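You operate a simulated robot arm through the tools that you are given. There is no shell and no other tool.

You run a simulated robot arm. Do the job below in one go: nothing can be reset, and whatever is moved stays where it is left.

TASK
Switch the small zone off and wipe the spatter once it has cooled.
Fine: off first, then move the cream milk pan to the cork mat. Wait till the display shows OFF, not HOT; use the pan scrubber and put it back. Set down upright: pan scrubber. What is to be rubbed or washed off counts as gone when no trace of it is left.
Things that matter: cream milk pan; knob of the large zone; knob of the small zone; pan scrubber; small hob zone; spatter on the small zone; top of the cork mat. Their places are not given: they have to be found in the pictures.

The check looks at the end state, three seconds after you hand in, the way a careful person would. Anything else that was tipped, shoved, dropped, spilled or broken makes it a failure.

THE ROBOT
A 6-joint arm with a two-finger gripper, fixed in place. Base frame: the origin is on the floor under the middle of its stand, x ahead of it, y to its left, z up; the work surface is at about z = 0.906. Lengths are in m, angles in rad, forces in N, time in s.
With the tool pointing down near the work surface it reaches from about 0.38 to 0.86 m from the base axis. Its first joint turns from -2.897 to 2.897 rad. Payload 2.45 kg.
The TCP is the grasp point between the finger pads, 0.02 m short of the fingertips. In the tool frame z runs along the fingers and y along their closing line. The gripper opens to 0.14 m; its body begins 0.168 m behind the TCP.
Orientation is told as [roll, pitch, yaw] about the base's x, y, z axes, in that order, counted from this pose: with the fingers straight down and closing along the base's y, the tool's x points along the base's -x, its y along +y and its z along -z.

THE INTERFACE
- The arm moves only by the tool step_arm. Its argument "rows" is a list of rows, each a list of 6 numbers: the shift along the base's x, y, z in mm, then the turn, a rotation vector about the base's x, y, z in rad. In form: [[dx, dy, dz, ax, ay, az], ...]. A call has 1 to 20 rows; each row is the pose to reach, as a shift and turn from the pose commanded when the call began. "jaw" is the closure, from 0 (fully open) to 1 (shut), set as the call begins (left out, the last holds). Each row takes 0.2 s and may step no farther than 0.05 m and 0.15 rad from the row before; otherwise, or with a gripper value out of range, the whole call is refused. A pose out of reach is approached as far as the arm can. The call stops where the force on the tool passes 40 N (or 10 N more than at its start, if that is more) or the arm is blocked; 0.2 s more then pass. The fingers move at their own pace (about 0.045 m/s each) and stop on an object; they squeeze with about 41 N. The grip force told is the motor's: it shows also when the fingers shut on nothing. Time passes only in rows, and 0.2 s behind the last, so rows that repeat a pose let the fingers close. It gives the time, the measured TCP pose, the force on the tool (base axes), the opening and the grip force at its end, in the units of the frame above (readings bear some noise), with the torque about the TCP (base axes, N m) and any sound that the robot's microphone picked up.
- Cameras (640 x 400 px; columns grow to the right, rows downward): "scene" is fixed at [0.0504, -0.6502, 1.6755]; the picture's right is [0.55, -0.84, 0.00], its down [-0.75, -0.49, -0.44] and it looks along [0.37, 0.24, -0.90] (base axes); focal length 326 px, centre (320, 200). "wrist" rides on the gripper at [0.078, 0.011, -0.209] in the tool frame; the picture's right is [-0.14, 0.99, 0.00], its down [-0.92, -0.13, -0.37] and it looks along [-0.37, -0.05, 0.93] (tool axes); focal length 280 px, centre (320, 200).
- capture(camera): a new picture of that camera. The clock stands still meanwhile.
- slide_trunk(by): moves the trunk up (or, below 0, down) by that many m; the arm rides with it, the base frame stays. It gives what a move gives, with no picture.
- locate(camera, pixels): for up to 12 pixels [column, row] of the newest picture of that camera ("zoom" is the newest enlarged one), the place [x, y, z] in the base frame of the surface seen there, good to about 0.002 m. The clock stands still meanwhile.
- enlarge(camera, box): a new picture of the part [left, top, right, bottom] of that camera's present view, enlarged. The clock stands still meanwhile.
- close_job(): hands the job in; it is judged then, once.

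Open the gripper and draw the arm clear of the work before you hand the job in, unless the task says otherwise.

The tools are called after "Request:" as a command line: name --pt "numbers of a row" for each row, then --argument value for the rest, lists and objects as JSON in quotes. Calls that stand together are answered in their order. step_arm: Moves the arm, as the interface text tells. Its arguments: {"type":"object","properties":{"rows":{"type":"array"},"jaw":{"type":"number"}},"required":["rows"]} The other tools are called the same way: slide_trunk (by) moves the trunk up or down; capture (camera) takes a picture; locate (camera, pixels) gives the place of the surface under pixels of a picture; enlarge (camera, box) takes an enlarged picture of a part of a camera's view; close_job () hands the job in.

At the start:

```text
clock: 0.0
tcp_pos: [0.4637, -0.4334, 1.1887]
tool_rot: [0.0, 0.001, -0.001]
contact_force: [0.1, -0.2, 0.7]
torque: [0.03, 0.02, 0.0]
gripper_width: 0.1401
gripper_force: 0.0
trunk travel left (down, up): [-0.15, 0.08]
```

scene: 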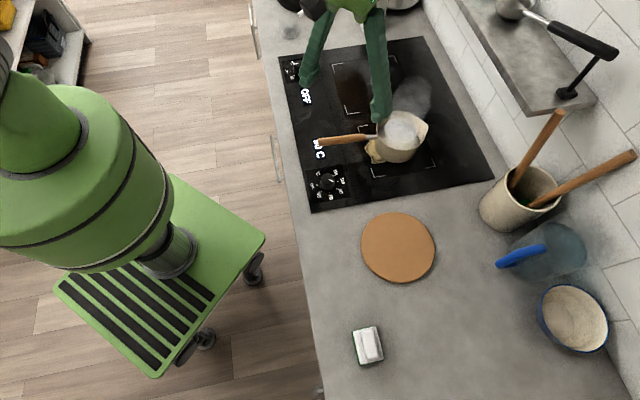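
wrist: 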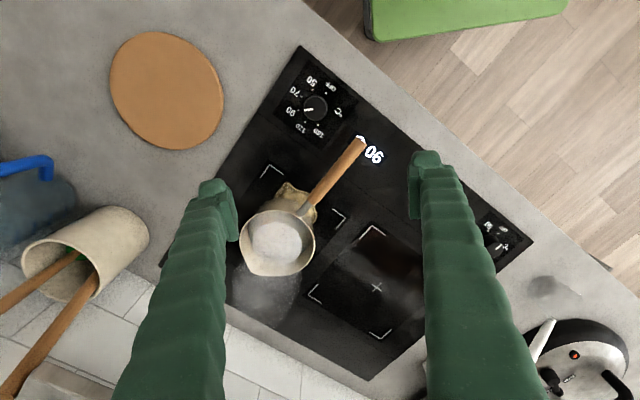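

The scene shows the cream pan near (400,135), a knob at (328,183), a second at (293,72), the cork mat at (398,247) and a white block at (367,345). I'll enlarge several parts to see details.

Request:
enlarge --camera "scene" --box '[270, 40, 500, 215]'

Request:
enlarge --camera "wrist" --box '[220, 40, 420, 180]'

Request:
enlarge --camera "scene" --box '[330, 200, 640, 400]'

```text
2.29 times, centred on (385, 128) of scene
```

zoom: 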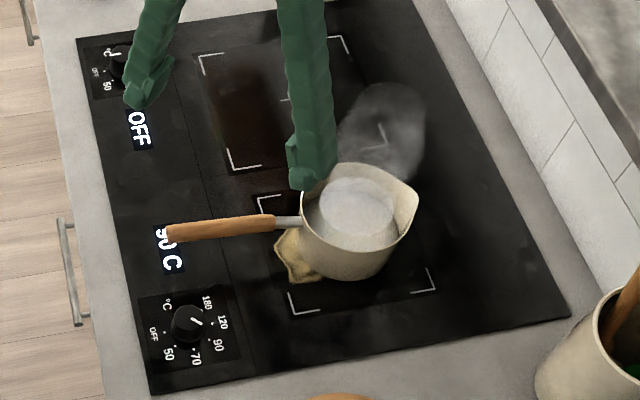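

```text
2.86 times, centred on (320, 110) of wrist
```

zoom: 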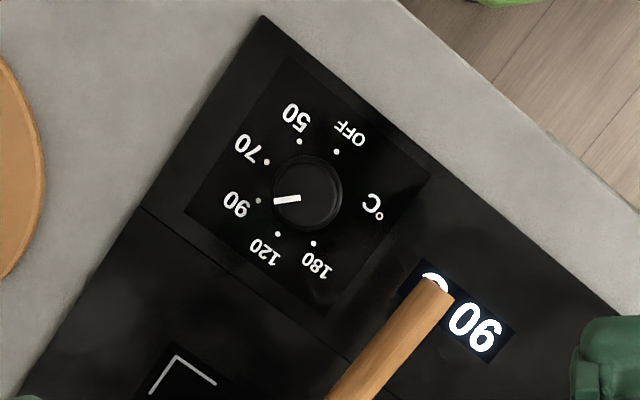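

```text
2.00 times, centred on (485, 300) of scene
```

zoom: 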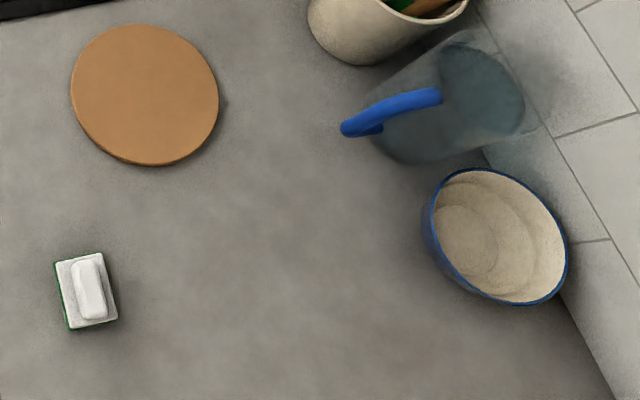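

The small zone's knob points at 90 and the pan sits over a beige spatter; the scrubber seems to be the white-and-green block. I'll locate the key points in the scene picture.

Request:
capture --camera "scene"

Request:
locate --camera "scene" --pixels '[[328, 183], [338, 190], [320, 141], [345, 139], [366, 136], [381, 134], [398, 135], [425, 125], [398, 247], [367, 345], [372, 148], [293, 72]]'

Request:
locate --camera "wrist" --pixels '[[315, 108], [308, 110], [362, 143], [335, 170], [305, 209], [275, 245], [250, 225], [310, 235], [290, 195], [165, 90], [285, 130], [350, 115]]'

```text
taken
```

scene: 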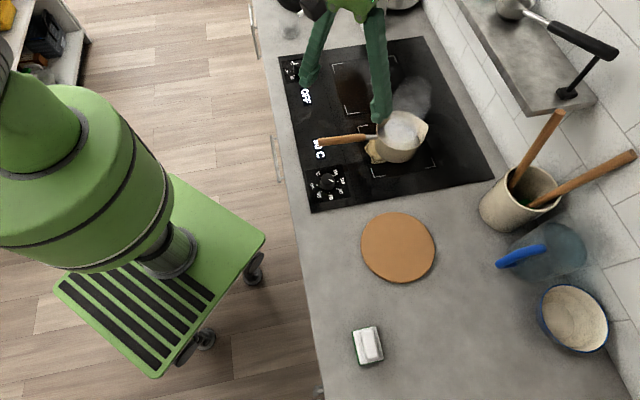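

```text
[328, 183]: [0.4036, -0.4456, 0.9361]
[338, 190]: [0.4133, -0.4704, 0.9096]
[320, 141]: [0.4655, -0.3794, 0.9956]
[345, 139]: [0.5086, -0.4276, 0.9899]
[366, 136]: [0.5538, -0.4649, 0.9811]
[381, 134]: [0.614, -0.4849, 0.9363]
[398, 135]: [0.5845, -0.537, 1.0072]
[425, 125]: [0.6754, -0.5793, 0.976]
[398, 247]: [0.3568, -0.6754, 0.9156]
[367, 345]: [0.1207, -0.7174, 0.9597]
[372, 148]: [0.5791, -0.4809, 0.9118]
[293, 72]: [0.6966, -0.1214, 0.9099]
```

```text
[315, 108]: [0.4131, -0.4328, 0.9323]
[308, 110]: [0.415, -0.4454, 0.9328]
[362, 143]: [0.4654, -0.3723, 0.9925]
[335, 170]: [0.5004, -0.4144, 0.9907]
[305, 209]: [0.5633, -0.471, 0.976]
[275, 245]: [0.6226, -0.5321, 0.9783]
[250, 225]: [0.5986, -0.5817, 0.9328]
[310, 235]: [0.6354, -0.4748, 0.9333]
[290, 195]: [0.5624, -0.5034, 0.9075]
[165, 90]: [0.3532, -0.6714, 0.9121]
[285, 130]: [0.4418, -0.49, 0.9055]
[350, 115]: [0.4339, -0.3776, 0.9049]
```

The knob is near (0.41, -0.44), top at about z 0.934; the pan centre near (0.61, -0.53), the mat near (0.355, -0.673), the scrubber near (0.12, -0.717). I'll enlarge the dial from the wrist for exact dial geometry.

Request:
enlarge --camera "wrist" --box '[272, 70, 368, 130]'

```text
6.67 times, centred on (320, 100) of wrist
```

zoom: 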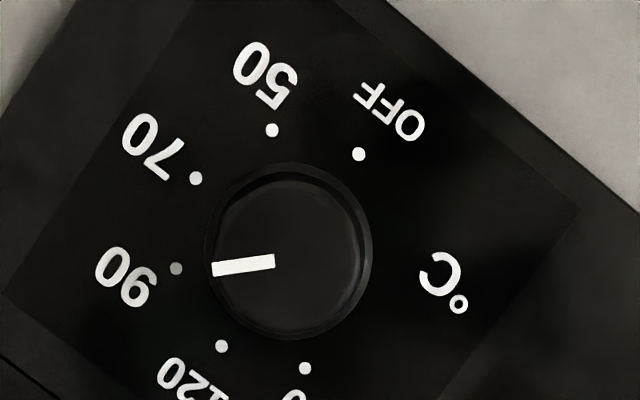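

I can see the dots: OFF (359,154), 50 (272,130), 70 (196,178), 90 (176,268), 120 (222,346), 180 (305,368), with pointer ends at (272,262) and (214,268). I'll locate these and the knob rim points.

Request:
locate --camera "zoom" --pixels '[[359, 154], [272, 130], [196, 178], [176, 268], [222, 346], [305, 368], [272, 262], [214, 268], [288, 252], [288, 182], [355, 250], [290, 320]]'

```text
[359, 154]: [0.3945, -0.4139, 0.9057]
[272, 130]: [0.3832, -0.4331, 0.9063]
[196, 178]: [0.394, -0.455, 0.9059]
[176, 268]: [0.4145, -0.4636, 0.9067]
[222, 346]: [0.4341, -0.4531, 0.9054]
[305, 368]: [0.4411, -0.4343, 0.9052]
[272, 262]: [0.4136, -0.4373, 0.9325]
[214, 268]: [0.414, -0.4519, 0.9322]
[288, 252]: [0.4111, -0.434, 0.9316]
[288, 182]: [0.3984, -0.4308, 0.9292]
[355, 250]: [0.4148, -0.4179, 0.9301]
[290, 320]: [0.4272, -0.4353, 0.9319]
```

The dial dots are 45° or so apart around centre ≈ (0.412, -0.4345); the pointer is at -88° and OFF at about 131°, so the knob needs about -139° (clockwise from above). I narrow the jaw, pre-turn by +62° and move above the knob.

Request:
step_arm --pt "-6 0 -10 0 0 0.135" --pt "-13 0 -25 0 0 0.27" --pt "-19 0 -45 0 0 0.405" --pt "-26 0 -65 0 0 0.54" --pt "-32 -1 -85 0 0 0.675" --pt "-39 -1 -105 0 0 0.81" --pt "-45 -1 -125 0 0 0.945" --pt "-51.7 -1.1 -145 0 0 1.08" --pt "-51.7 -1.1 -158.7 0 0 1.08" --jaw 0.5

Request:
capture --camera "wrist"

Request:
capture --camera "scene"

```text
clock: 2.0
tcp_pos: [0.4139, -0.4354, 1.0311]
tool_rot: [0.0, 0.001, 1.083]
contact_force: [0.1, 0.3, 0.2]
torque: [0.0, 0.0, -0.03]
gripper_width: 0.07
gripper_force: 0.2
trunk travel left (down, up): [-0.15, 0.08]
```

```text
taken
```

wrist: 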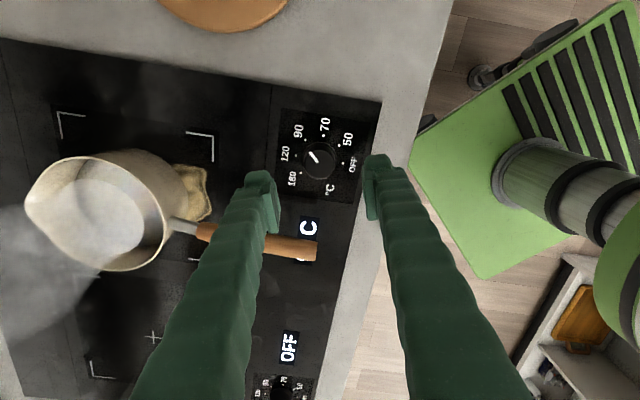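

```text
taken
```

scene: 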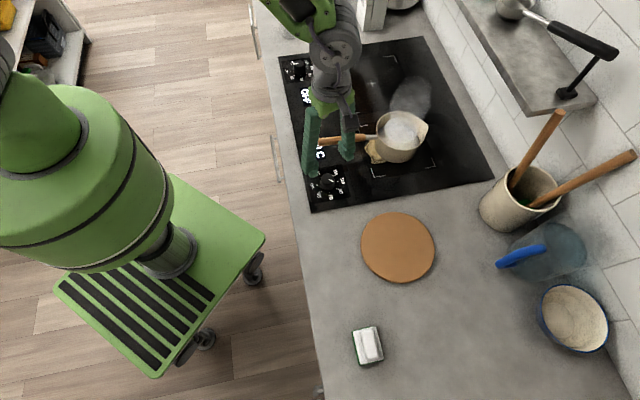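

The dial is between the fingers at (320,158). I'll enlarge it to fix the knob's centre before descending.

Request:
enlarge --camera "wrist" --box '[272, 110, 368, 206]'

```text
4.17 times, centred on (320, 158) of wrist
```

zoom: 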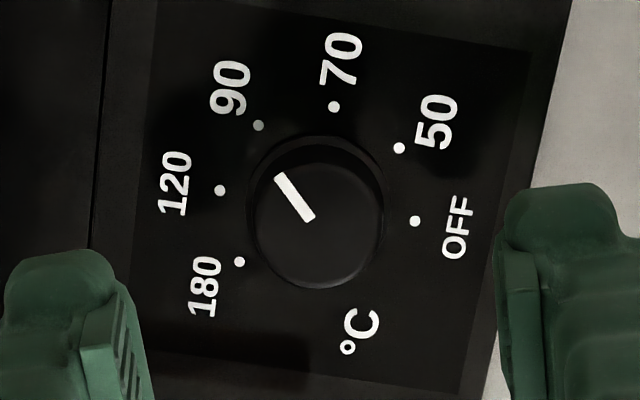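

Dots here: 180 (239,262), 120 (221,190), 90 (258,126), 70 (333,107), 50 (399,148), OFF (415,221); knob top centre about (322,228). I locate them again.

Request:
locate --camera "zoom" --pixels '[[239, 262], [221, 190], [258, 126], [333, 107], [399, 148], [415, 221], [312, 218], [280, 178], [265, 225], [375, 215], [320, 280], [322, 228]]'

```text
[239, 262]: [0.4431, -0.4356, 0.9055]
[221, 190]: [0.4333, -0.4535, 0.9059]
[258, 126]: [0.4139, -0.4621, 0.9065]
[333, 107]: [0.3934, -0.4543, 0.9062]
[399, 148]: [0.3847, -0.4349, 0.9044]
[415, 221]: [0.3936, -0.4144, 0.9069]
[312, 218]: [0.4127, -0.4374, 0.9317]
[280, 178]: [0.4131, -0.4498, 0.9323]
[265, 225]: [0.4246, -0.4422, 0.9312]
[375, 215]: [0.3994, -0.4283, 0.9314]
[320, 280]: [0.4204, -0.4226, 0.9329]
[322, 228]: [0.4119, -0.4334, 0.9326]
```

Opposite dots give the knob centre (0.4135, -0.4346), with OFF at 135° and the pointer at -90°, so the turn is -135°. I descend around the knob and close on it.

Request:
step_arm --pt "1 0 -30 0 0 0" --pt "1 0 -60 0 0 0" --pt "1 0 -85 0 0 0" --pt "1 0 -99 0 0 0"

Request:
step_arm --pt "0 0 0 0 0 0" --pt "0 0 0 0 0 0" --pt "0 0 0 0 0 0" --pt "0 0 0 0 0 0" --pt "0 0 0 0 0 0" --jaw 1

```text
clock: 3.0
tcp_pos: [0.4132, -0.4361, 0.9308]
tool_rot: [0.0, -0.001, 1.081]
contact_force: [-0.4, 0.1, -0.8]
torque: [0.05, 0.03, 0.03]
gripper_width: 0.0699
gripper_force: 0.2
trunk travel left (down, up): [-0.15, 0.08]
```

```text
clock: 4.2
tcp_pos: [0.4133, -0.4351, 0.93]
tool_rot: [-0.003, 0.0, 1.08]
contact_force: [6.7, -3.5, -1.2]
torque: [-0.1, -0.06, 0.05]
gripper_width: 0.0366
gripper_force: 45.3
trunk travel left (down, up): [-0.15, 0.08]
```

The fingers hold the knob at 36.6 mm. I turn it clockwise by 2.356 rad in steps.

Request:
step_arm --pt "0 0 0 0 0 -0.139" --pt "0 0 0 0 0 -0.277" --pt "0 0 0 0 0 -0.416" --pt "0 0 0 0 0 -0.554" --pt "0 0 0 0 0 -0.693" --pt "0 0 0 0 0 -0.832" --pt "0 0 0 0 0 -0.97" --pt "0 0 0 0 0 -1.109" --pt "0 0 0 0 0 -1.247" --pt "0 0 0 0 0 -1.386" --pt "0 0 0 0 0 -1.525" --pt "0 0 0 0 0 -1.663" --pt "0 0 0 0 0 -1.802" --pt "0 0 0 0 0 -1.94" --pt "0 0 0 0 0 -2.079" --pt "0 0 0 0 0 -2.218" --pt "0 0 0 0 0 -2.356" --pt "0 0 0 0 0 -2.356"

Request:
capture --camera "wrist"

Request:
capture --camera "scene"

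```text
clock: 8.0
tcp_pos: [0.4115, -0.4347, 0.9297]
tool_rot: [-0.001, 0.003, -1.279]
contact_force: [-2.6, 9.0, -17.4]
torque: [0.21, 0.06, -0.03]
gripper_width: 0.0365
gripper_force: 44.8
trunk travel left (down, up): [-0.15, 0.08]
```

```text
taken
```

wrist: 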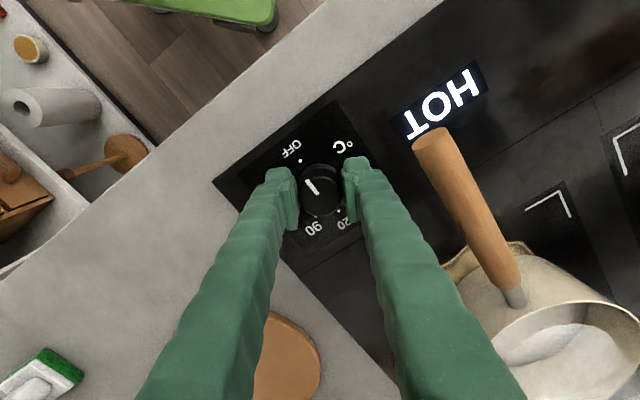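

```text
taken
```

scene: 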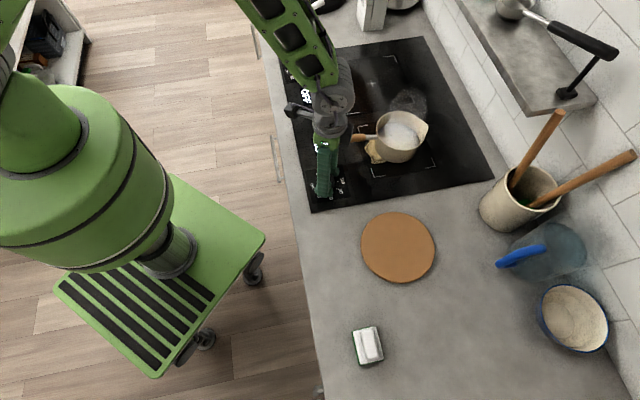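

The display now reads HOT, so the zone is off and cooling. I check the knob pointer closely.

Request:
enlarge --camera "wrist" --box '[260, 120, 380, 240]'

```text
3.33 times, centred on (320, 180) of wrist
```

zoom: 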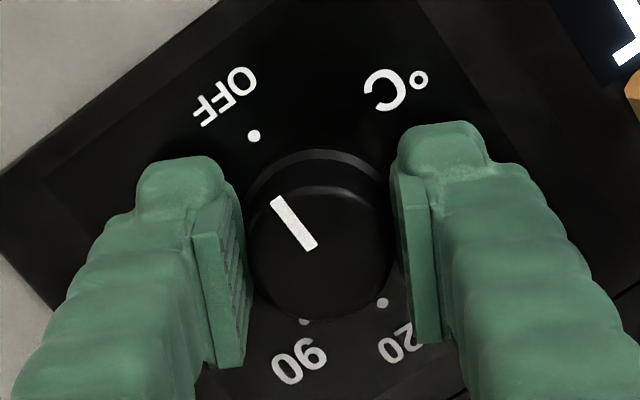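

The pointer lines up with the OFF dot. I open the fingers to 70 mm and rise straight up.

Request:
step_arm --pt "0 0 0 0 0 0" --pt "0 0 0 0 0 0" --pt "0 0 0 0 0 0" --pt "0 0 20 0 0 0" --pt "0 0 50 0 0 0" --pt "0 0 90 0 0 0" --pt "0 0 130 0 0 0" --pt "0 0 170 0 0 0" --jaw 0.5

Request:
capture --camera "wrist"

Request:
enlarge --camera "wrist" --box '[260, 100, 380, 220]'

```text
clock: 9.8
tcp_pos: [0.4119, -0.4339, 1.1009]
tool_rot: [0.001, -0.001, -1.275]
contact_force: [-0.6, -0.5, 0.0]
torque: [-0.01, -0.01, -0.02]
gripper_width: 0.0697
gripper_force: 0.0
trunk travel left (down, up): [-0.15, 0.08]
```

```text
taken
```

wrist: 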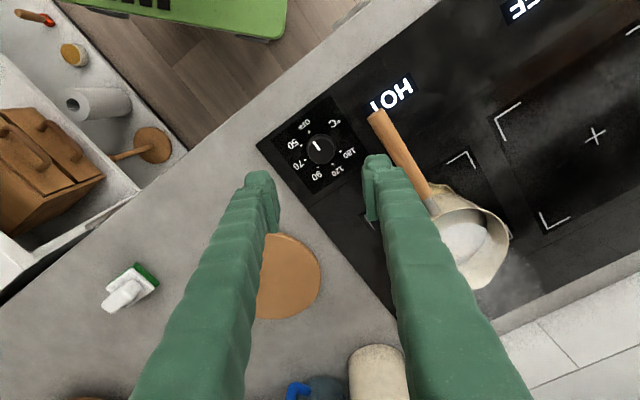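

```text
3.33 times, centred on (320, 160) of wrist
```

zoom: 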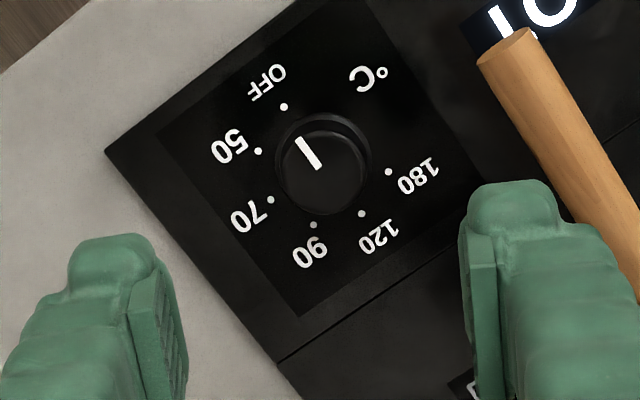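

The pointer sits on OFF. Next the pan: I locate the handle and rim points in this wrist view.

Request:
locate --camera "wrist" --pixels '[[377, 117], [390, 137], [405, 160], [418, 180], [431, 203], [470, 212], [508, 235], [475, 288], [465, 245], [440, 190], [125, 290], [145, 275]]'

Request:
enlarge --camera "wrist" --box '[360, 90, 540, 300]'

Request:
enlarge --camera "scene" --box '[340, 85, 450, 185]'

```text
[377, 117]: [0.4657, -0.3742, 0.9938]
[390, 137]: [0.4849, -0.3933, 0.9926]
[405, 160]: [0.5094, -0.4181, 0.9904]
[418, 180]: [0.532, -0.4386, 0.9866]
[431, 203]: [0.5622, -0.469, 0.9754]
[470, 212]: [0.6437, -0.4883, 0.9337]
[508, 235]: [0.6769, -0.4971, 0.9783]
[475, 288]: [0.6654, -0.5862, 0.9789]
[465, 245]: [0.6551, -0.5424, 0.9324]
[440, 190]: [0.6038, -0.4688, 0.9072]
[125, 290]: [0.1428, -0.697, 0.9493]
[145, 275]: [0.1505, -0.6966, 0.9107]
```

```text
1.90 times, centred on (450, 195) of wrist
```

zoom: 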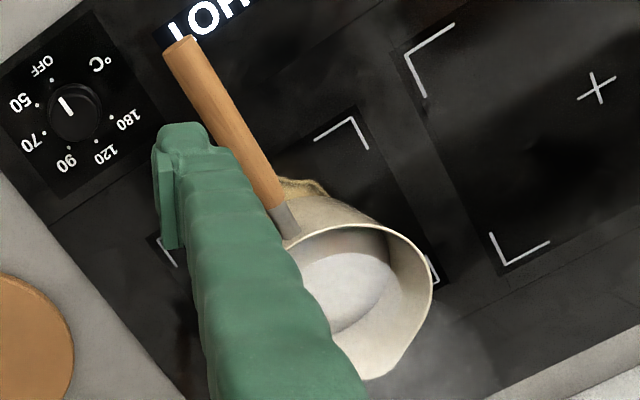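

```text
4.00 times, centred on (395, 135) of scene
```

zoom: 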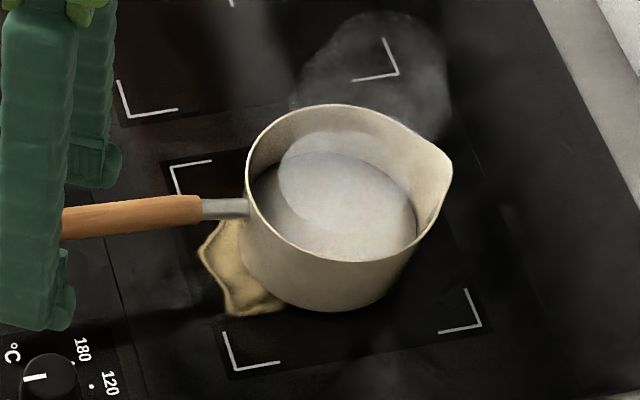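

Handle runs from (0.466,-0.374) to the ferrule at (0.562,-0.469), sloping slightly downward, and the pan holds a white liquid. I locate rim points in the scene zoom to fix the pan's centre, and the base and spatter edges.

Request:
locate --camera "zoom" --pixels '[[249, 185], [283, 237], [340, 260], [400, 243], [262, 140], [330, 106], [390, 121], [450, 168], [330, 308], [215, 250], [235, 310], [225, 222]]'

Request:
locate --camera "scene" --pixels '[[398, 213], [362, 245], [435, 247], [398, 282], [398, 247], [515, 215], [515, 175], [480, 210], [530, 250], [355, 138], [310, 155], [325, 300]]'

```text
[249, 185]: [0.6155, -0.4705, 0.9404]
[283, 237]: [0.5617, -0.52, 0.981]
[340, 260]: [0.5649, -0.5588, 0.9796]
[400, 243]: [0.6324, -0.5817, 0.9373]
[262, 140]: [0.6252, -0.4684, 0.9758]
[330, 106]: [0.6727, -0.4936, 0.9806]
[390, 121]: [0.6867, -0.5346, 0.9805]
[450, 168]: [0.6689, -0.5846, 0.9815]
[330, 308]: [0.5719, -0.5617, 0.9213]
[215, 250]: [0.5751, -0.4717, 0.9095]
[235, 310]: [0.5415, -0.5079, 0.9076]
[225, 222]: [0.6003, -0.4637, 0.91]
```

```text
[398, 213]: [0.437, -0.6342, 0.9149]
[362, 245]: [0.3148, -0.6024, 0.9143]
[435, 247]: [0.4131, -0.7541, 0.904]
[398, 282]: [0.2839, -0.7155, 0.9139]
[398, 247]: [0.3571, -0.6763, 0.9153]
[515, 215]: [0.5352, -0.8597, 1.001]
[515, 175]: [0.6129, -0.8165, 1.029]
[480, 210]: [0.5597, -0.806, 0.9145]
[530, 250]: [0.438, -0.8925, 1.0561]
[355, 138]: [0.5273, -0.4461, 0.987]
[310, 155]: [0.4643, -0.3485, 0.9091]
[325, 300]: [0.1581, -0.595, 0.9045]
```

The pan centre is about (0.624, -0.528) with a rim radius of 0.06, lying on the handle axis (-44.3°). I move above the handle near the ferrule, at (0.555, -0.4615), turning +0.502 rad so the fingers straddle it.

Request:
step_arm --pt "28 -5 0 0 0 0.12" --pt "57 -11 0 0 0 0.25" --pt "85 -16 0 0 0 0.38" --pt "114 -22 0 0 0 0.502" --pt "142 -27 -10 0 0 0.502" --pt "142 -27 -50 0 0 0.502"

Request:
capture --camera "wrist"

Request:
capture --camera "scene"

```text
clock: 11.2
tcp_pos: [0.5546, -0.4627, 1.0518]
tool_rot: [0.0, 0.001, -0.774]
contact_force: [-0.3, 0.0, -0.7]
torque: [0.01, 0.05, 0.0]
gripper_width: 0.0702
gripper_force: 0.0
trunk travel left (down, up): [-0.15, 0.08]
```

```text
taken
```

wrist: 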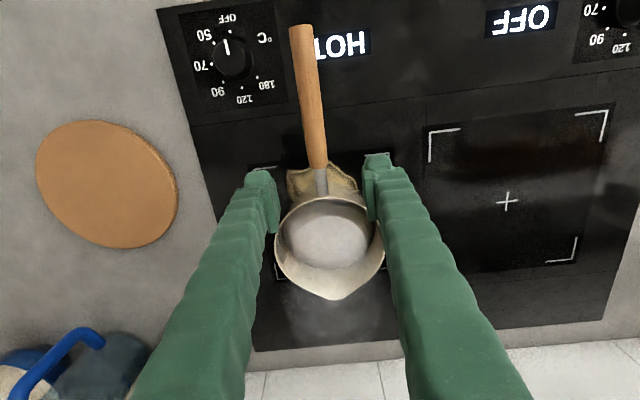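

```text
taken
```

scene: 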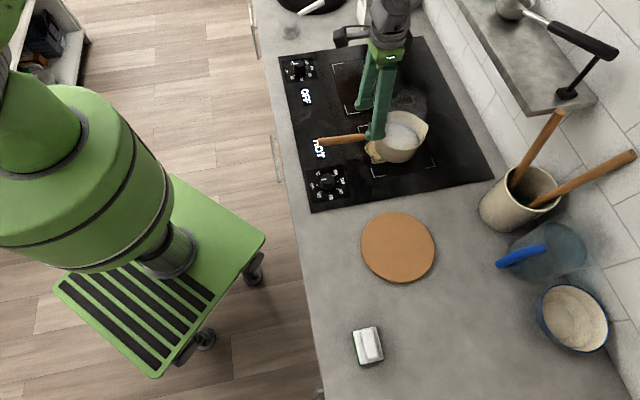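

The handle lies centred between the fingers (ferrule at (319,180)). I locate handle points to verify the grip position before lowering.

Request:
locate --camera "wrist" --pixels '[[303, 32], [310, 100], [316, 150], [318, 166], [320, 180], [322, 194], [306, 150], [326, 150], [325, 240], [328, 298], [300, 185], [345, 180]]'

Request:
enlarge --camera "wrist" --box '[240, 120, 400, 310]'

```text
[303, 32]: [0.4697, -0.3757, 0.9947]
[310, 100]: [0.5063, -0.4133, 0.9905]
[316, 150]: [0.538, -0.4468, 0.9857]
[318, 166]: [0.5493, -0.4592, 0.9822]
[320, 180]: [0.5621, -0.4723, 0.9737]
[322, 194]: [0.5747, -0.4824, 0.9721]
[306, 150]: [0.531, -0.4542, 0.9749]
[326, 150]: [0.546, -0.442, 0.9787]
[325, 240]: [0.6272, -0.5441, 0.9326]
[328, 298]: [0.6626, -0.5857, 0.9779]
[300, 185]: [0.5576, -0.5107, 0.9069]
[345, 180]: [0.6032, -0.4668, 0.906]
```

```text
2.11 times, centred on (320, 215) of wrist
```

zoom: 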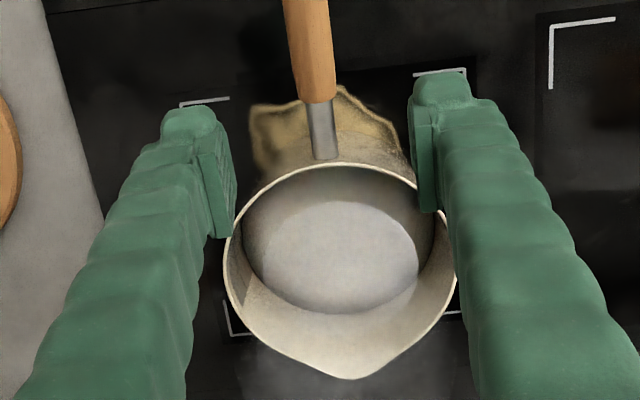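

The handle centreline passes (0.5385,-0.448) heading -45°, with wood ending near (0.5545,-0.4645). I shift to (0.548,-0.4575), lower to z 0.974 around the handle and close.

Request:
step_arm --pt "-7 4 0 0 0 -0.012" --pt "-7 4 -30 0 0 -0.012" --pt "-7 4 -55 0 0 -0.012" --pt "-7 4 -77 0 0 -0.012"

Request:
step_arm --pt "0 0 0 0 0 0" --pt "0 0 0 0 0 0" --pt "0 0 0 0 0 0" --pt "0 0 0 0 0 0" --pt "0 0 0 0 0 0" --pt "0 0 0 0 0 0" --jaw 1

Request:
capture --camera "wrist"

```text
clock: 12.2
tcp_pos: [0.5478, -0.458, 0.9741]
tool_rot: [0.0, -0.002, -0.786]
contact_force: [0.5, 0.1, -0.8]
torque: [0.0, 0.02, 0.01]
gripper_width: 0.07
gripper_force: 0.0
trunk travel left (down, up): [-0.15, 0.08]
```

```text
clock: 13.6
tcp_pos: [0.5476, -0.4573, 0.974]
tool_rot: [0.001, 0.0, -0.785]
contact_force: [0.4, 0.8, 0.2]
torque: [0.04, -0.02, 0.07]
gripper_width: 0.0195
gripper_force: 41.0
trunk travel left (down, up): [-0.15, 0.08]
```

```text
taken
```

wrist: 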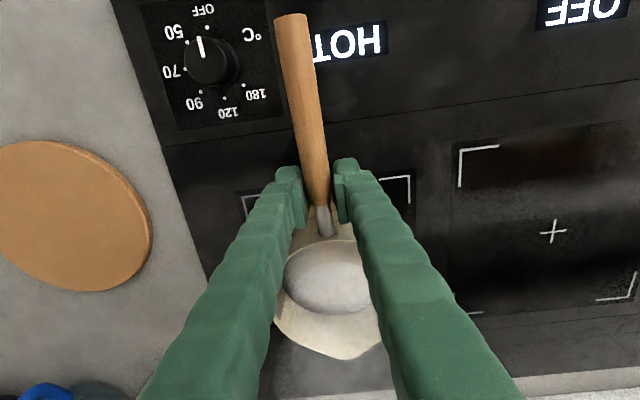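

The handle is held at 19.5 mm with 41 N. I do a small lift test of 8 mm.

Request:
step_arm --pt "0 0 2 0 0 0" --pt "0 0 4 0 0 0" --pt "0 0 6 0 0 0" --pt "0 0 8 0 0 0" --pt "0 0 8 0 0 0"

Request:
capture --camera "wrist"

Request:
enlarge --camera "scene" --box '[340, 85, 450, 185]'

```text
clock: 14.8
tcp_pos: [0.5478, -0.4586, 0.981]
tool_rot: [0.0, 0.0, -0.785]
contact_force: [-0.1, 0.5, -6.5]
torque: [0.31, 0.31, 0.01]
gripper_width: 0.0196
gripper_force: 41.0
trunk travel left (down, up): [-0.15, 0.08]
```

```text
taken
```

wrist: 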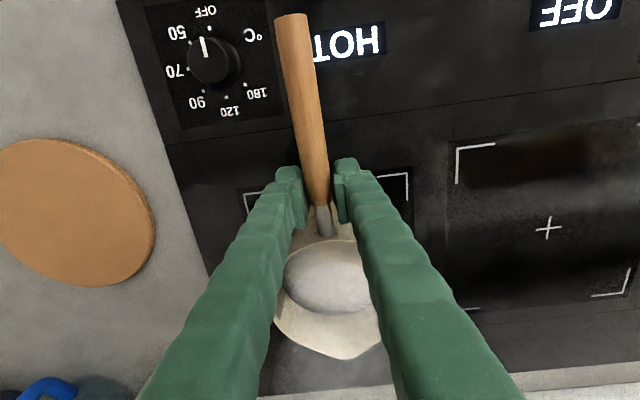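

```text
4.00 times, centred on (395, 135) of scene
```

zoom: 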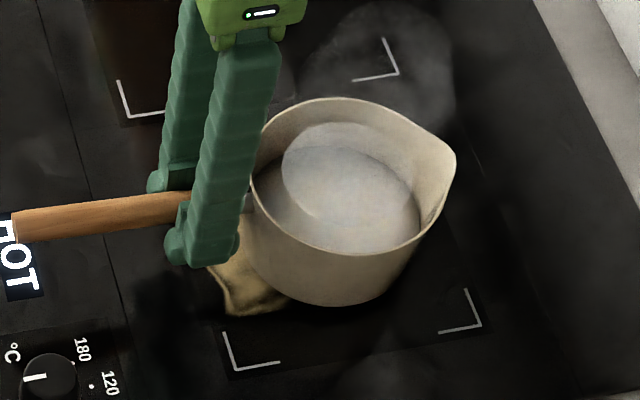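

The handle stays fixed in the grip (handle end at (290,15) unchanged), with 6.5 N of load and no droop. I check the counter's front edge and lift the pan further, slowly.

Request:
locate --camera "scene" --pixels '[[292, 190], [300, 215], [306, 240], [312, 270], [318, 310], [320, 340], [322, 370], [355, 330], [382, 328], [386, 358], [359, 364], [368, 344]]'

Request:
step_arm --pt "0 0 3 0 0 0" --pt "0 0 8 0 0 0" --pt "0 0 15 0 0 0" --pt "0 0 23 0 0 0" --pt "0 0 31 0 0 0" --pt "0 0 39 0 0 0" --pt "0 0 45 0 0 0" --pt "0 0 49 0 0 0" --pt "0 0 50 0 0 0" --pt "0 0 50 0 0 0"

Request:
capture --camera "wrist"

Request:
capture --camera "scene"

```text
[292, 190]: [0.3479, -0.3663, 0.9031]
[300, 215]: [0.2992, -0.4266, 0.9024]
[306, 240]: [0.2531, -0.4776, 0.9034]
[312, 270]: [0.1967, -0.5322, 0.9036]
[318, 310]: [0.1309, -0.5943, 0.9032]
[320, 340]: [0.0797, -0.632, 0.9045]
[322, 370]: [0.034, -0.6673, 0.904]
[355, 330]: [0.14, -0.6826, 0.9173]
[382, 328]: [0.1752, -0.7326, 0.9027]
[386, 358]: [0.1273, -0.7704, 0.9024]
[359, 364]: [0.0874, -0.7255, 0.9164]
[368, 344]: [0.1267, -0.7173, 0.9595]
```

```text
clock: 17.0
tcp_pos: [0.5481, -0.4577, 1.0307]
tool_rot: [-0.001, 0.0, -0.784]
contact_force: [-0.4, -0.6, -7.0]
torque: [0.29, 0.33, -0.01]
gripper_width: 0.0195
gripper_force: 41.0
trunk travel left (down, up): [-0.15, 0.08]
```

```text
taken
```

wrist: 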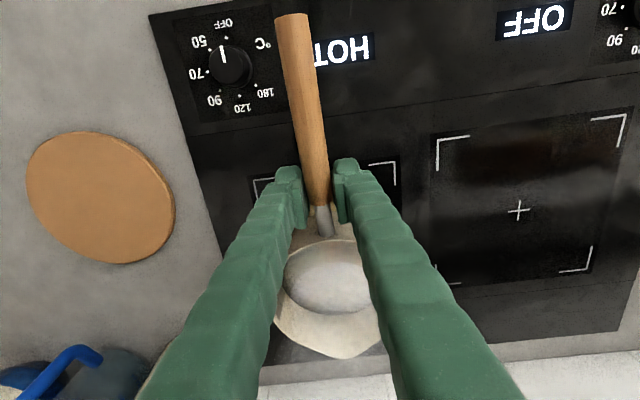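

```text
taken
```

scene: 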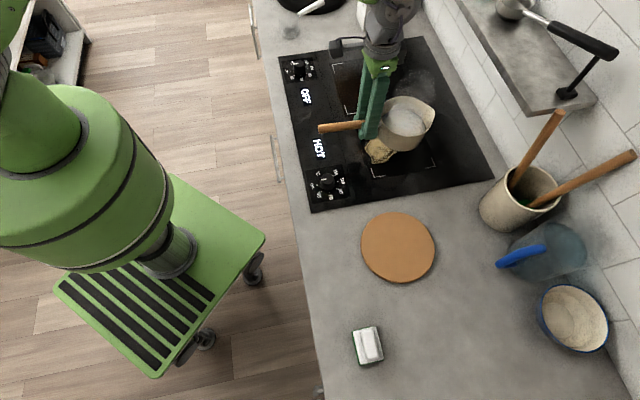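

The pan is lifted level with 7 N load, and the counter edge lies well in front of the planned handle end. I carry it smoothly to above the cork mat, turning -0.524 rad so the handle stays over the counter.

Request:
step_arm --pt "-2.5 -1.3 0 0 0 -0.006" --pt "-9.4 -5.1 0 0 0 -0.023" --pt "-20.2 -10.8 0 0 0 -0.048" --pt "-34.2 -18.4 0 0 0 -0.082" --pt "-50.8 -27.2 0 0 0 -0.122" --pt "-69.3 -37.2 0 0 0 -0.166" --pt "-89.1 -47.8 0 0 0 -0.213" --pt "-109.5 -58.8 0 0 0 -0.262" --pt "-129.9 -69.7 0 0 0 -0.311" --pt "-149.7 -80.3 0 0 0 -0.358" --pt "-168.2 -90.3 0 0 0 -0.402" --pt "-184.8 -99.1 0 0 0 -0.442" --pt "-198.8 -106.7 0 0 0 -0.476" --pt "-209.6 -112.4 0 0 0 -0.501" --pt "-216.5 -116.2 0 0 0 -0.518" --pt "-219 -117.5 0 0 0 -0.524" --pt "-219 -117.5 0 0 0 -0.524"

Request:
capture --camera "wrist"

Request:
capture --camera "scene"

```text
clock: 20.6
tcp_pos: [0.3288, -0.5766, 1.0306]
tool_rot: [0.0, -0.001, -1.31]
contact_force: [0.2, 0.9, -6.8]
torque: [0.39, 0.15, 0.04]
gripper_width: 0.0195
gripper_force: 41.0
trunk travel left (down, up): [-0.15, 0.08]
```

```text
taken
```

wrist: 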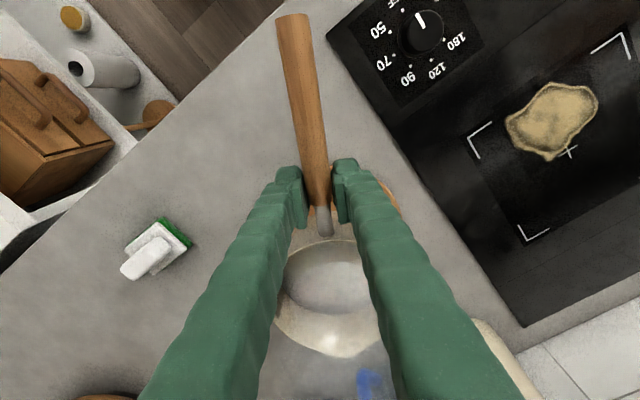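

```text
taken
```

scene: 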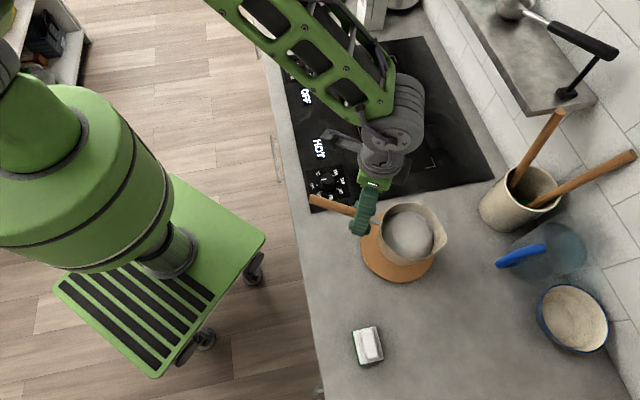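

The pan hovers over the mat at (408,232), and the spatter is now bare at (552,120) of the wrist view. I locate rim points to check centring and the spatter's extent.

Request:
locate --camera "scene" --pixels '[[378, 232], [403, 204], [430, 214], [447, 243], [400, 264], [425, 262], [365, 262], [380, 276], [405, 281]]'

Request:
locate --camera "wrist" --pixels '[[506, 123], [545, 85], [580, 84], [598, 98], [585, 125], [548, 158], [518, 147], [552, 120], [570, 150], [160, 255], [150, 258], [185, 240]]'

Request:
enlarge --camera "wrist" --box '[460, 40, 640, 240]'

```text
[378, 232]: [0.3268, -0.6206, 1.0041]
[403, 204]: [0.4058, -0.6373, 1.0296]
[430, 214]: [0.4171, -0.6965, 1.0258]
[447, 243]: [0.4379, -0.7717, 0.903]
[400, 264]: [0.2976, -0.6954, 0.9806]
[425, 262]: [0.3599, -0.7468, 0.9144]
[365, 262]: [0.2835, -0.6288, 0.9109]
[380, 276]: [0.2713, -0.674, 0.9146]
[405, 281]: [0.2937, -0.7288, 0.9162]
```

```text
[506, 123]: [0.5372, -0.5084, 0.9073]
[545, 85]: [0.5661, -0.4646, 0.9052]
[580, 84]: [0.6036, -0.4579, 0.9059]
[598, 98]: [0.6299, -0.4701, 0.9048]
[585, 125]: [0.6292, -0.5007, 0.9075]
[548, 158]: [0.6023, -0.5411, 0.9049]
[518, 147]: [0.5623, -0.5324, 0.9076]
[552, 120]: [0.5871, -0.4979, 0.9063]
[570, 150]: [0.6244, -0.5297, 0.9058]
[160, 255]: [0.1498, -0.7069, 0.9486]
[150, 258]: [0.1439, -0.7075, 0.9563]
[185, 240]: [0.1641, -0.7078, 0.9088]
```

```text
2.00 times, centred on (550, 140) of wrist
```

zoom: 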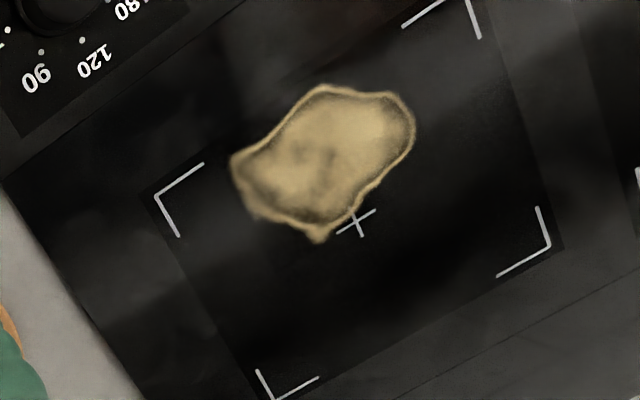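

The pan is centred over the mat (centre ≈ (0.36,-0.674)). Mat top is ~8 mm above the hob, so I lower about 46 mm first.

Request:
step_arm --pt "0 0 -3 0 0 0" --pt "0 0 -9 0 0 0" --pt "0 0 -17 0 0 0" --pt "0 0 -25 0 0 0" --pt "0 0 -33 0 0 0" --pt "0 0 -40 0 0 0" --pt "0 0 -44 0 0 0" --pt "0 0 -46 0 0 0" --pt "0 0 -46 0 0 0"

Request:
enlarge --camera "scene" --box '[340, 185, 460, 295]'

```text
clock: 22.6
tcp_pos: [0.3289, -0.575, 0.986]
tool_rot: [0.001, -0.001, -1.312]
contact_force: [-0.1, 0.1, -7.7]
torque: [0.41, 0.1, -0.01]
gripper_width: 0.0193
gripper_force: 41.1
trunk travel left (down, up): [-0.15, 0.08]
```

```text
3.64 times, centred on (400, 240) of scene
```

zoom: 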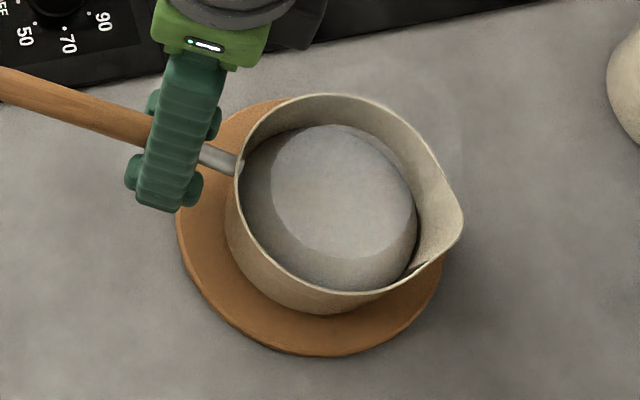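

Still carrying 7 N; the pan is just above the mat. I lower in 1 mm steps until the load comes off.

Request:
step_arm --pt "0 0 -1 0 0 0" --pt "0 0 -2 0 0 0" --pt "0 0 -3 0 0 0" --pt "0 0 -3 0 0 0"

```text
clock: 23.6
tcp_pos: [0.3289, -0.576, 0.9837]
tool_rot: [-0.001, 0.0, -1.312]
contact_force: [0.1, 0.1, -5.5]
torque: [0.11, 0.01, 0.04]
gripper_width: 0.0194
gripper_force: 41.2
trunk travel left (down, up): [-0.15, 0.08]
```

Torque has dropped, so the base is touching. I go down another millimetre.

Request:
step_arm --pt "0 0 -0.5 0 0 0" --pt "0 0 -1 0 0 0" --pt "0 0 -1 0 0 0"

```text
clock: 24.4
tcp_pos: [0.3288, -0.5762, 0.9828]
tool_rot: [-0.001, -0.002, -1.31]
contact_force: [0.9, 0.8, -0.6]
torque: [-0.64, -0.26, 0.07]
gripper_width: 0.0194
gripper_force: 41.1
trunk travel left (down, up): [-0.15, 0.08]
```

The load is fully on the mat. I open the fingers to 70 mm and rise straight up.

Request:
step_arm --pt "0 0 0 0 0 0" --pt "0 0 0 0 0 0" --pt "0 0 0 0 0 0" --pt "0 0 0 0 0 0" --pt "0 0 20 0 0 0" --pt "0 0 50 0 0 0" --pt "0 0 90 0 0 0" --pt "0 0 120 0 0 0" --jaw 0.5

Request:
capture --camera "scene"

Request:
capture --camera "wrist"

```text
clock: 26.2
tcp_pos: [0.3281, -0.5759, 1.103]
tool_rot: [0.001, 0.0, -1.312]
contact_force: [0.1, 0.2, -1.4]
torque: [-0.01, -0.03, 0.01]
gripper_width: 0.0699
gripper_force: 0.1
trunk travel left (down, up): [-0.15, 0.08]
```

```text
taken
```

scene: 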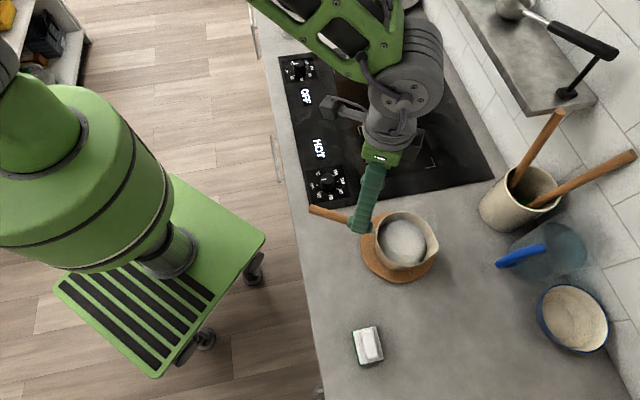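

```text
taken
```

wrist: 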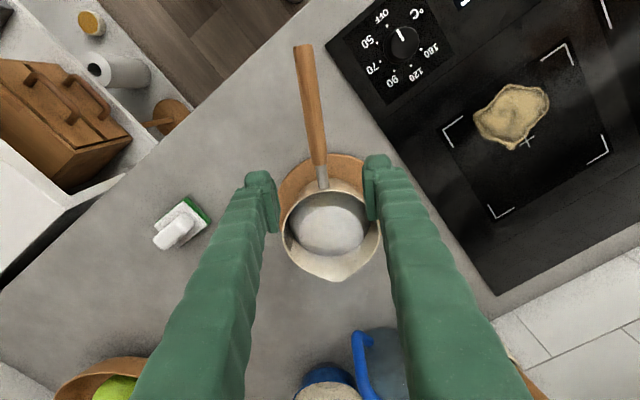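

The pan stands upright on the mat. Now I move above the scrubber near (0.13,-0.72) at z ≈ 1.15 for a closer look.

Request:
step_arm --pt "0 0 45 0 0 0" --pt "-40 -29 45 0 0 0" --pt "-80 -58 45 0 0 0" --pt "-120 -87 45 0 0 0" --pt "-160 -116 45 0 0 0" --pt "-199 -145 45 0 0 0" --pt "-199 -145 45 0 0 0"

Request:
capture --camera "wrist"

Request:
capture --camera "scene"

```text
clock: 27.8
tcp_pos: [0.1293, -0.7194, 1.1461]
tool_rot: [0.0, 0.0, -1.309]
contact_force: [0.2, -0.2, -1.0]
torque: [0.03, -0.01, 0.04]
gripper_width: 0.0699
gripper_force: 0.0
trunk travel left (down, up): [-0.15, 0.08]
```

```text
taken
```

wrist: 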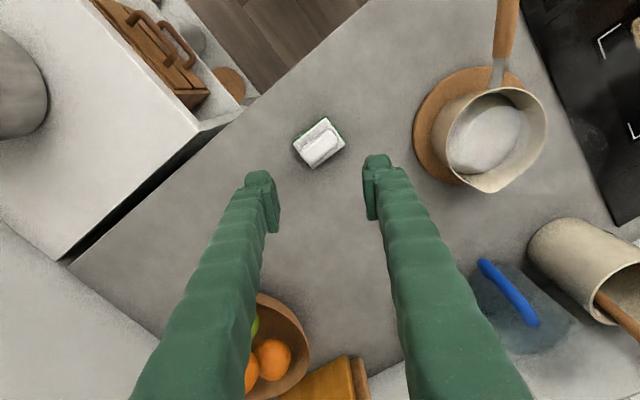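

```text
taken
```

scene: 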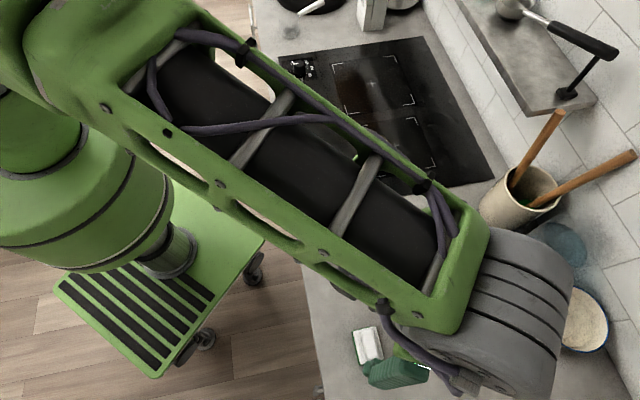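

The scrubber is at (318,142) in the wrist view. I enlarge it.

Request:
enlarge --camera "wrist" --box '[275, 100, 365, 185]'

```text
4.71 times, centred on (320, 142) of wrist
```

zoom: 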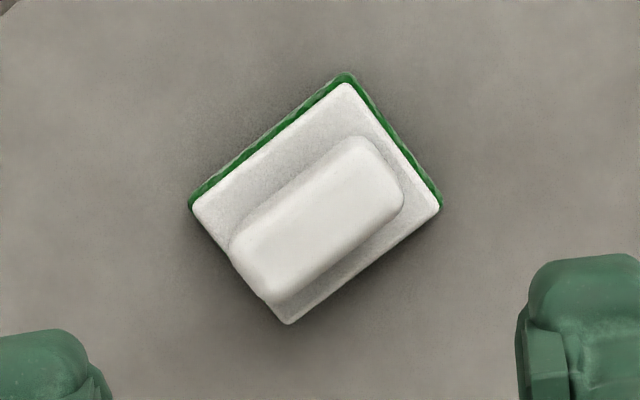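

Request:
locate --camera "zoom" --pixels '[[347, 80], [192, 205], [441, 205], [290, 320], [350, 142], [400, 200], [265, 290], [240, 245], [315, 215], [345, 88], [430, 205], [200, 207]]'

```text
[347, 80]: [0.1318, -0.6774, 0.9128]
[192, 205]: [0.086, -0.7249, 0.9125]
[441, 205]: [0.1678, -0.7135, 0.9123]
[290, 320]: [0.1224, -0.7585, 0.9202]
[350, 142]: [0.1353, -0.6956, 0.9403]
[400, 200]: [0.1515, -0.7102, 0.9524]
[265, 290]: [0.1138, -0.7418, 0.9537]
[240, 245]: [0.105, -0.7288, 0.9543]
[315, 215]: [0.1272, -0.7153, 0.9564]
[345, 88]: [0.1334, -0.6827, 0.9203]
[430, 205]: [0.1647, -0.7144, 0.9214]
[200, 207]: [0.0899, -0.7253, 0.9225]
```

The scrubber's centre is about (0.127,-0.7185), long axis at 45°, with a grip ridge on top (z 0.921–0.957) and the green pad underneath. I turn +2.10 rad so the fingers will close across the ridge, staying at this height.

Request:
step_arm --pt "0 0 0 0 0 0.14" --pt "0 0 0 0 0 0.28" --pt "0 0 0 0 0 0.42" --pt "0 0 0 0 0 0.56" --pt "0 0 0 0 0 0.7" --pt "0 0 0 0 0 0.84" --pt "0 0 0 0 0 0.98" --pt "0 0 0 0 0 1.12" --pt "0 0 0 0 0 1.26" --pt "0 0 0 0 0 1.4" --pt "0 0 0 0 0 1.54" --pt "-1 1 0 0 0 1.68" --pt "-2 1 0 0 0 1.82" --pt "-3 1.5 0 0 0 1.96" --pt "-3 1.5 0 0 0 2.1" --pt "-3 1.5 0 0 0 2.1"

Request:
capture --camera "wrist"

Request:
capture --camera "scene"

```text
clock: 31.2
tcp_pos: [0.1265, -0.7195, 1.1462]
tool_rot: [0.001, 0.0, 0.792]
contact_force: [0.2, -0.1, 0.9]
torque: [-0.01, -0.01, -0.01]
gripper_width: 0.0699
gripper_force: 0.1
trunk travel left (down, up): [-0.15, 0.08]
```

```text
taken
```

wrist: 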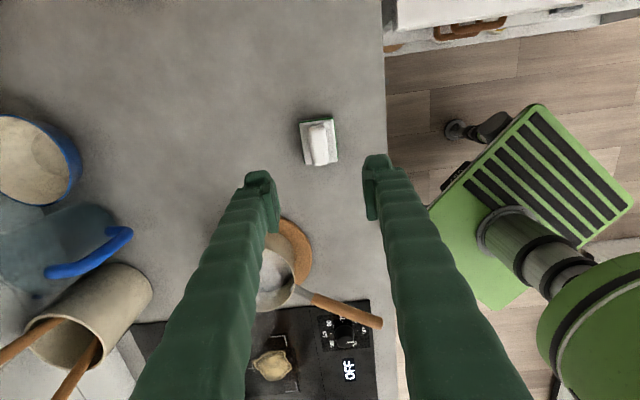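

```text
taken
```

scene: 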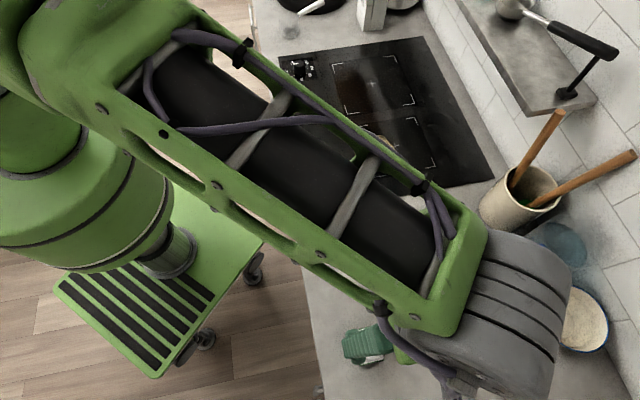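

A display near the small knob at (349,368) of the wrist view appears to read OFF. I enlarge it and the scrubber.

Request:
enlarge --camera "wrist" --box '[240, 290, 400, 400]'

Request:
enlarge --camera "wrist" --box '[280, 100, 360, 180]'

Request:
locate --camera "zoom" --pixels '[[160, 110], [280, 90], [225, 320], [300, 300], [240, 200], [250, 280], [330, 180], [200, 150]]'

```text
3.64 times, centred on (320, 345) of wrist
```

zoom: 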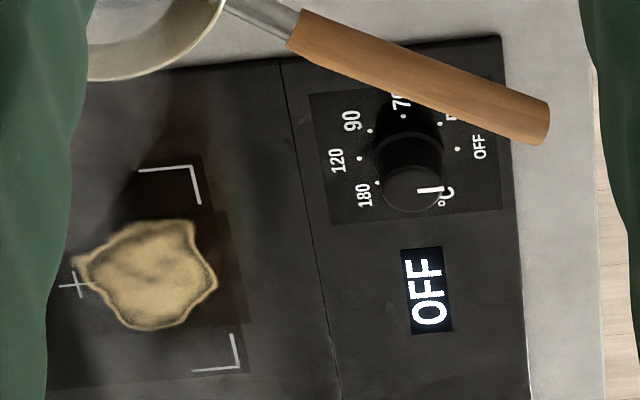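

```text
5.00 times, centred on (320, 140) of wrist
```

zoom: 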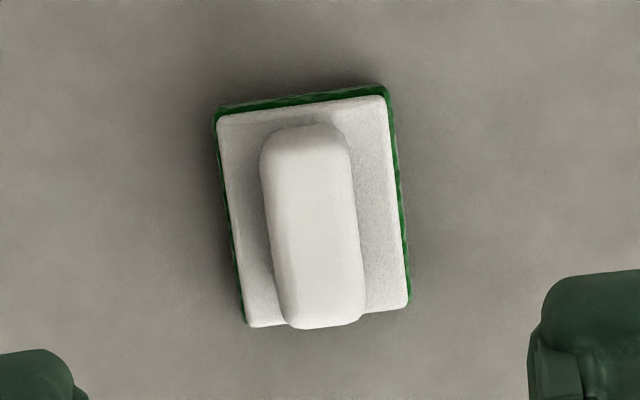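

```text
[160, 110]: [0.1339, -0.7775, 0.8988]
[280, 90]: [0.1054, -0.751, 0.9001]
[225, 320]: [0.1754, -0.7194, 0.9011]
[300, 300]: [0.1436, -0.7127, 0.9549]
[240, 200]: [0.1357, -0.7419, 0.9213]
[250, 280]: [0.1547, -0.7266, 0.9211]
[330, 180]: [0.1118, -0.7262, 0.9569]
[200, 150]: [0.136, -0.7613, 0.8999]
```

The small zone's display reads OFF, so it has cooled. I locate the ridge and pad corners for the grip.

Request:
locate --camera "zoom" --pixels '[[315, 228], [268, 180], [352, 170], [282, 300], [360, 290], [305, 130], [325, 322], [220, 118], [384, 98], [407, 300], [250, 322], [312, 200]]'

```text
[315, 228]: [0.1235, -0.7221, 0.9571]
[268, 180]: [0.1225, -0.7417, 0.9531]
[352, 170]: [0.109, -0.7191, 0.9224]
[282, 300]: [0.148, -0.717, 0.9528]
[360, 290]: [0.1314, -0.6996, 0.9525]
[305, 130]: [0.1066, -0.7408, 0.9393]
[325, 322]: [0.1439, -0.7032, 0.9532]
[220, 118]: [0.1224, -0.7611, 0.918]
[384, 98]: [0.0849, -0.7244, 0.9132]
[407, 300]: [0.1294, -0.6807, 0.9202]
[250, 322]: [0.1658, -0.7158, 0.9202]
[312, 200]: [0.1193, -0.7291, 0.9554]
```

Centre confirmed at (0.126,-0.720), ridge 24 mm wide with top at z 0.957. I descend to TCP z 0.947 around the ridge.

Request:
step_arm --pt "0 -1 -45 0 0 0" --pt "0 -1 -90 0 0 0" --pt "0 -1 -130 0 0 0" --pt "0 -1 -160 0 0 0" --pt "0 -1 -180 0 0 0" --pt "0 -1 -192 0 0 0" --pt "0 -1 -200 0 0 0"

Request:
capture --camera "wrist"

```text
clock: 32.8
tcp_pos: [0.1266, -0.7203, 0.947]
tool_rot: [-0.001, -0.001, 0.791]
contact_force: [0.0, -0.6, -0.4]
torque: [0.0, 0.01, -0.02]
gripper_width: 0.0698
gripper_force: 0.2
trunk travel left (down, up): [-0.15, 0.08]
```

```text
taken
```

wrist: 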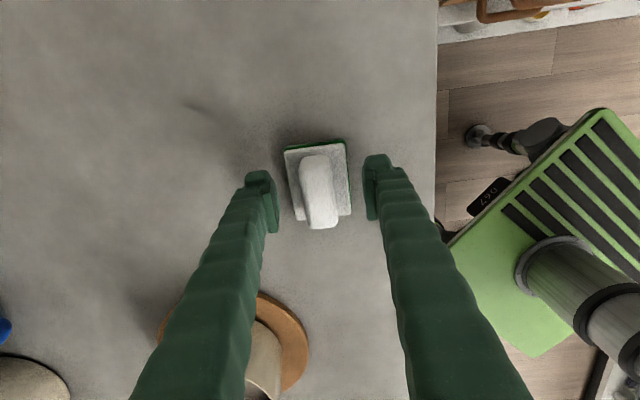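

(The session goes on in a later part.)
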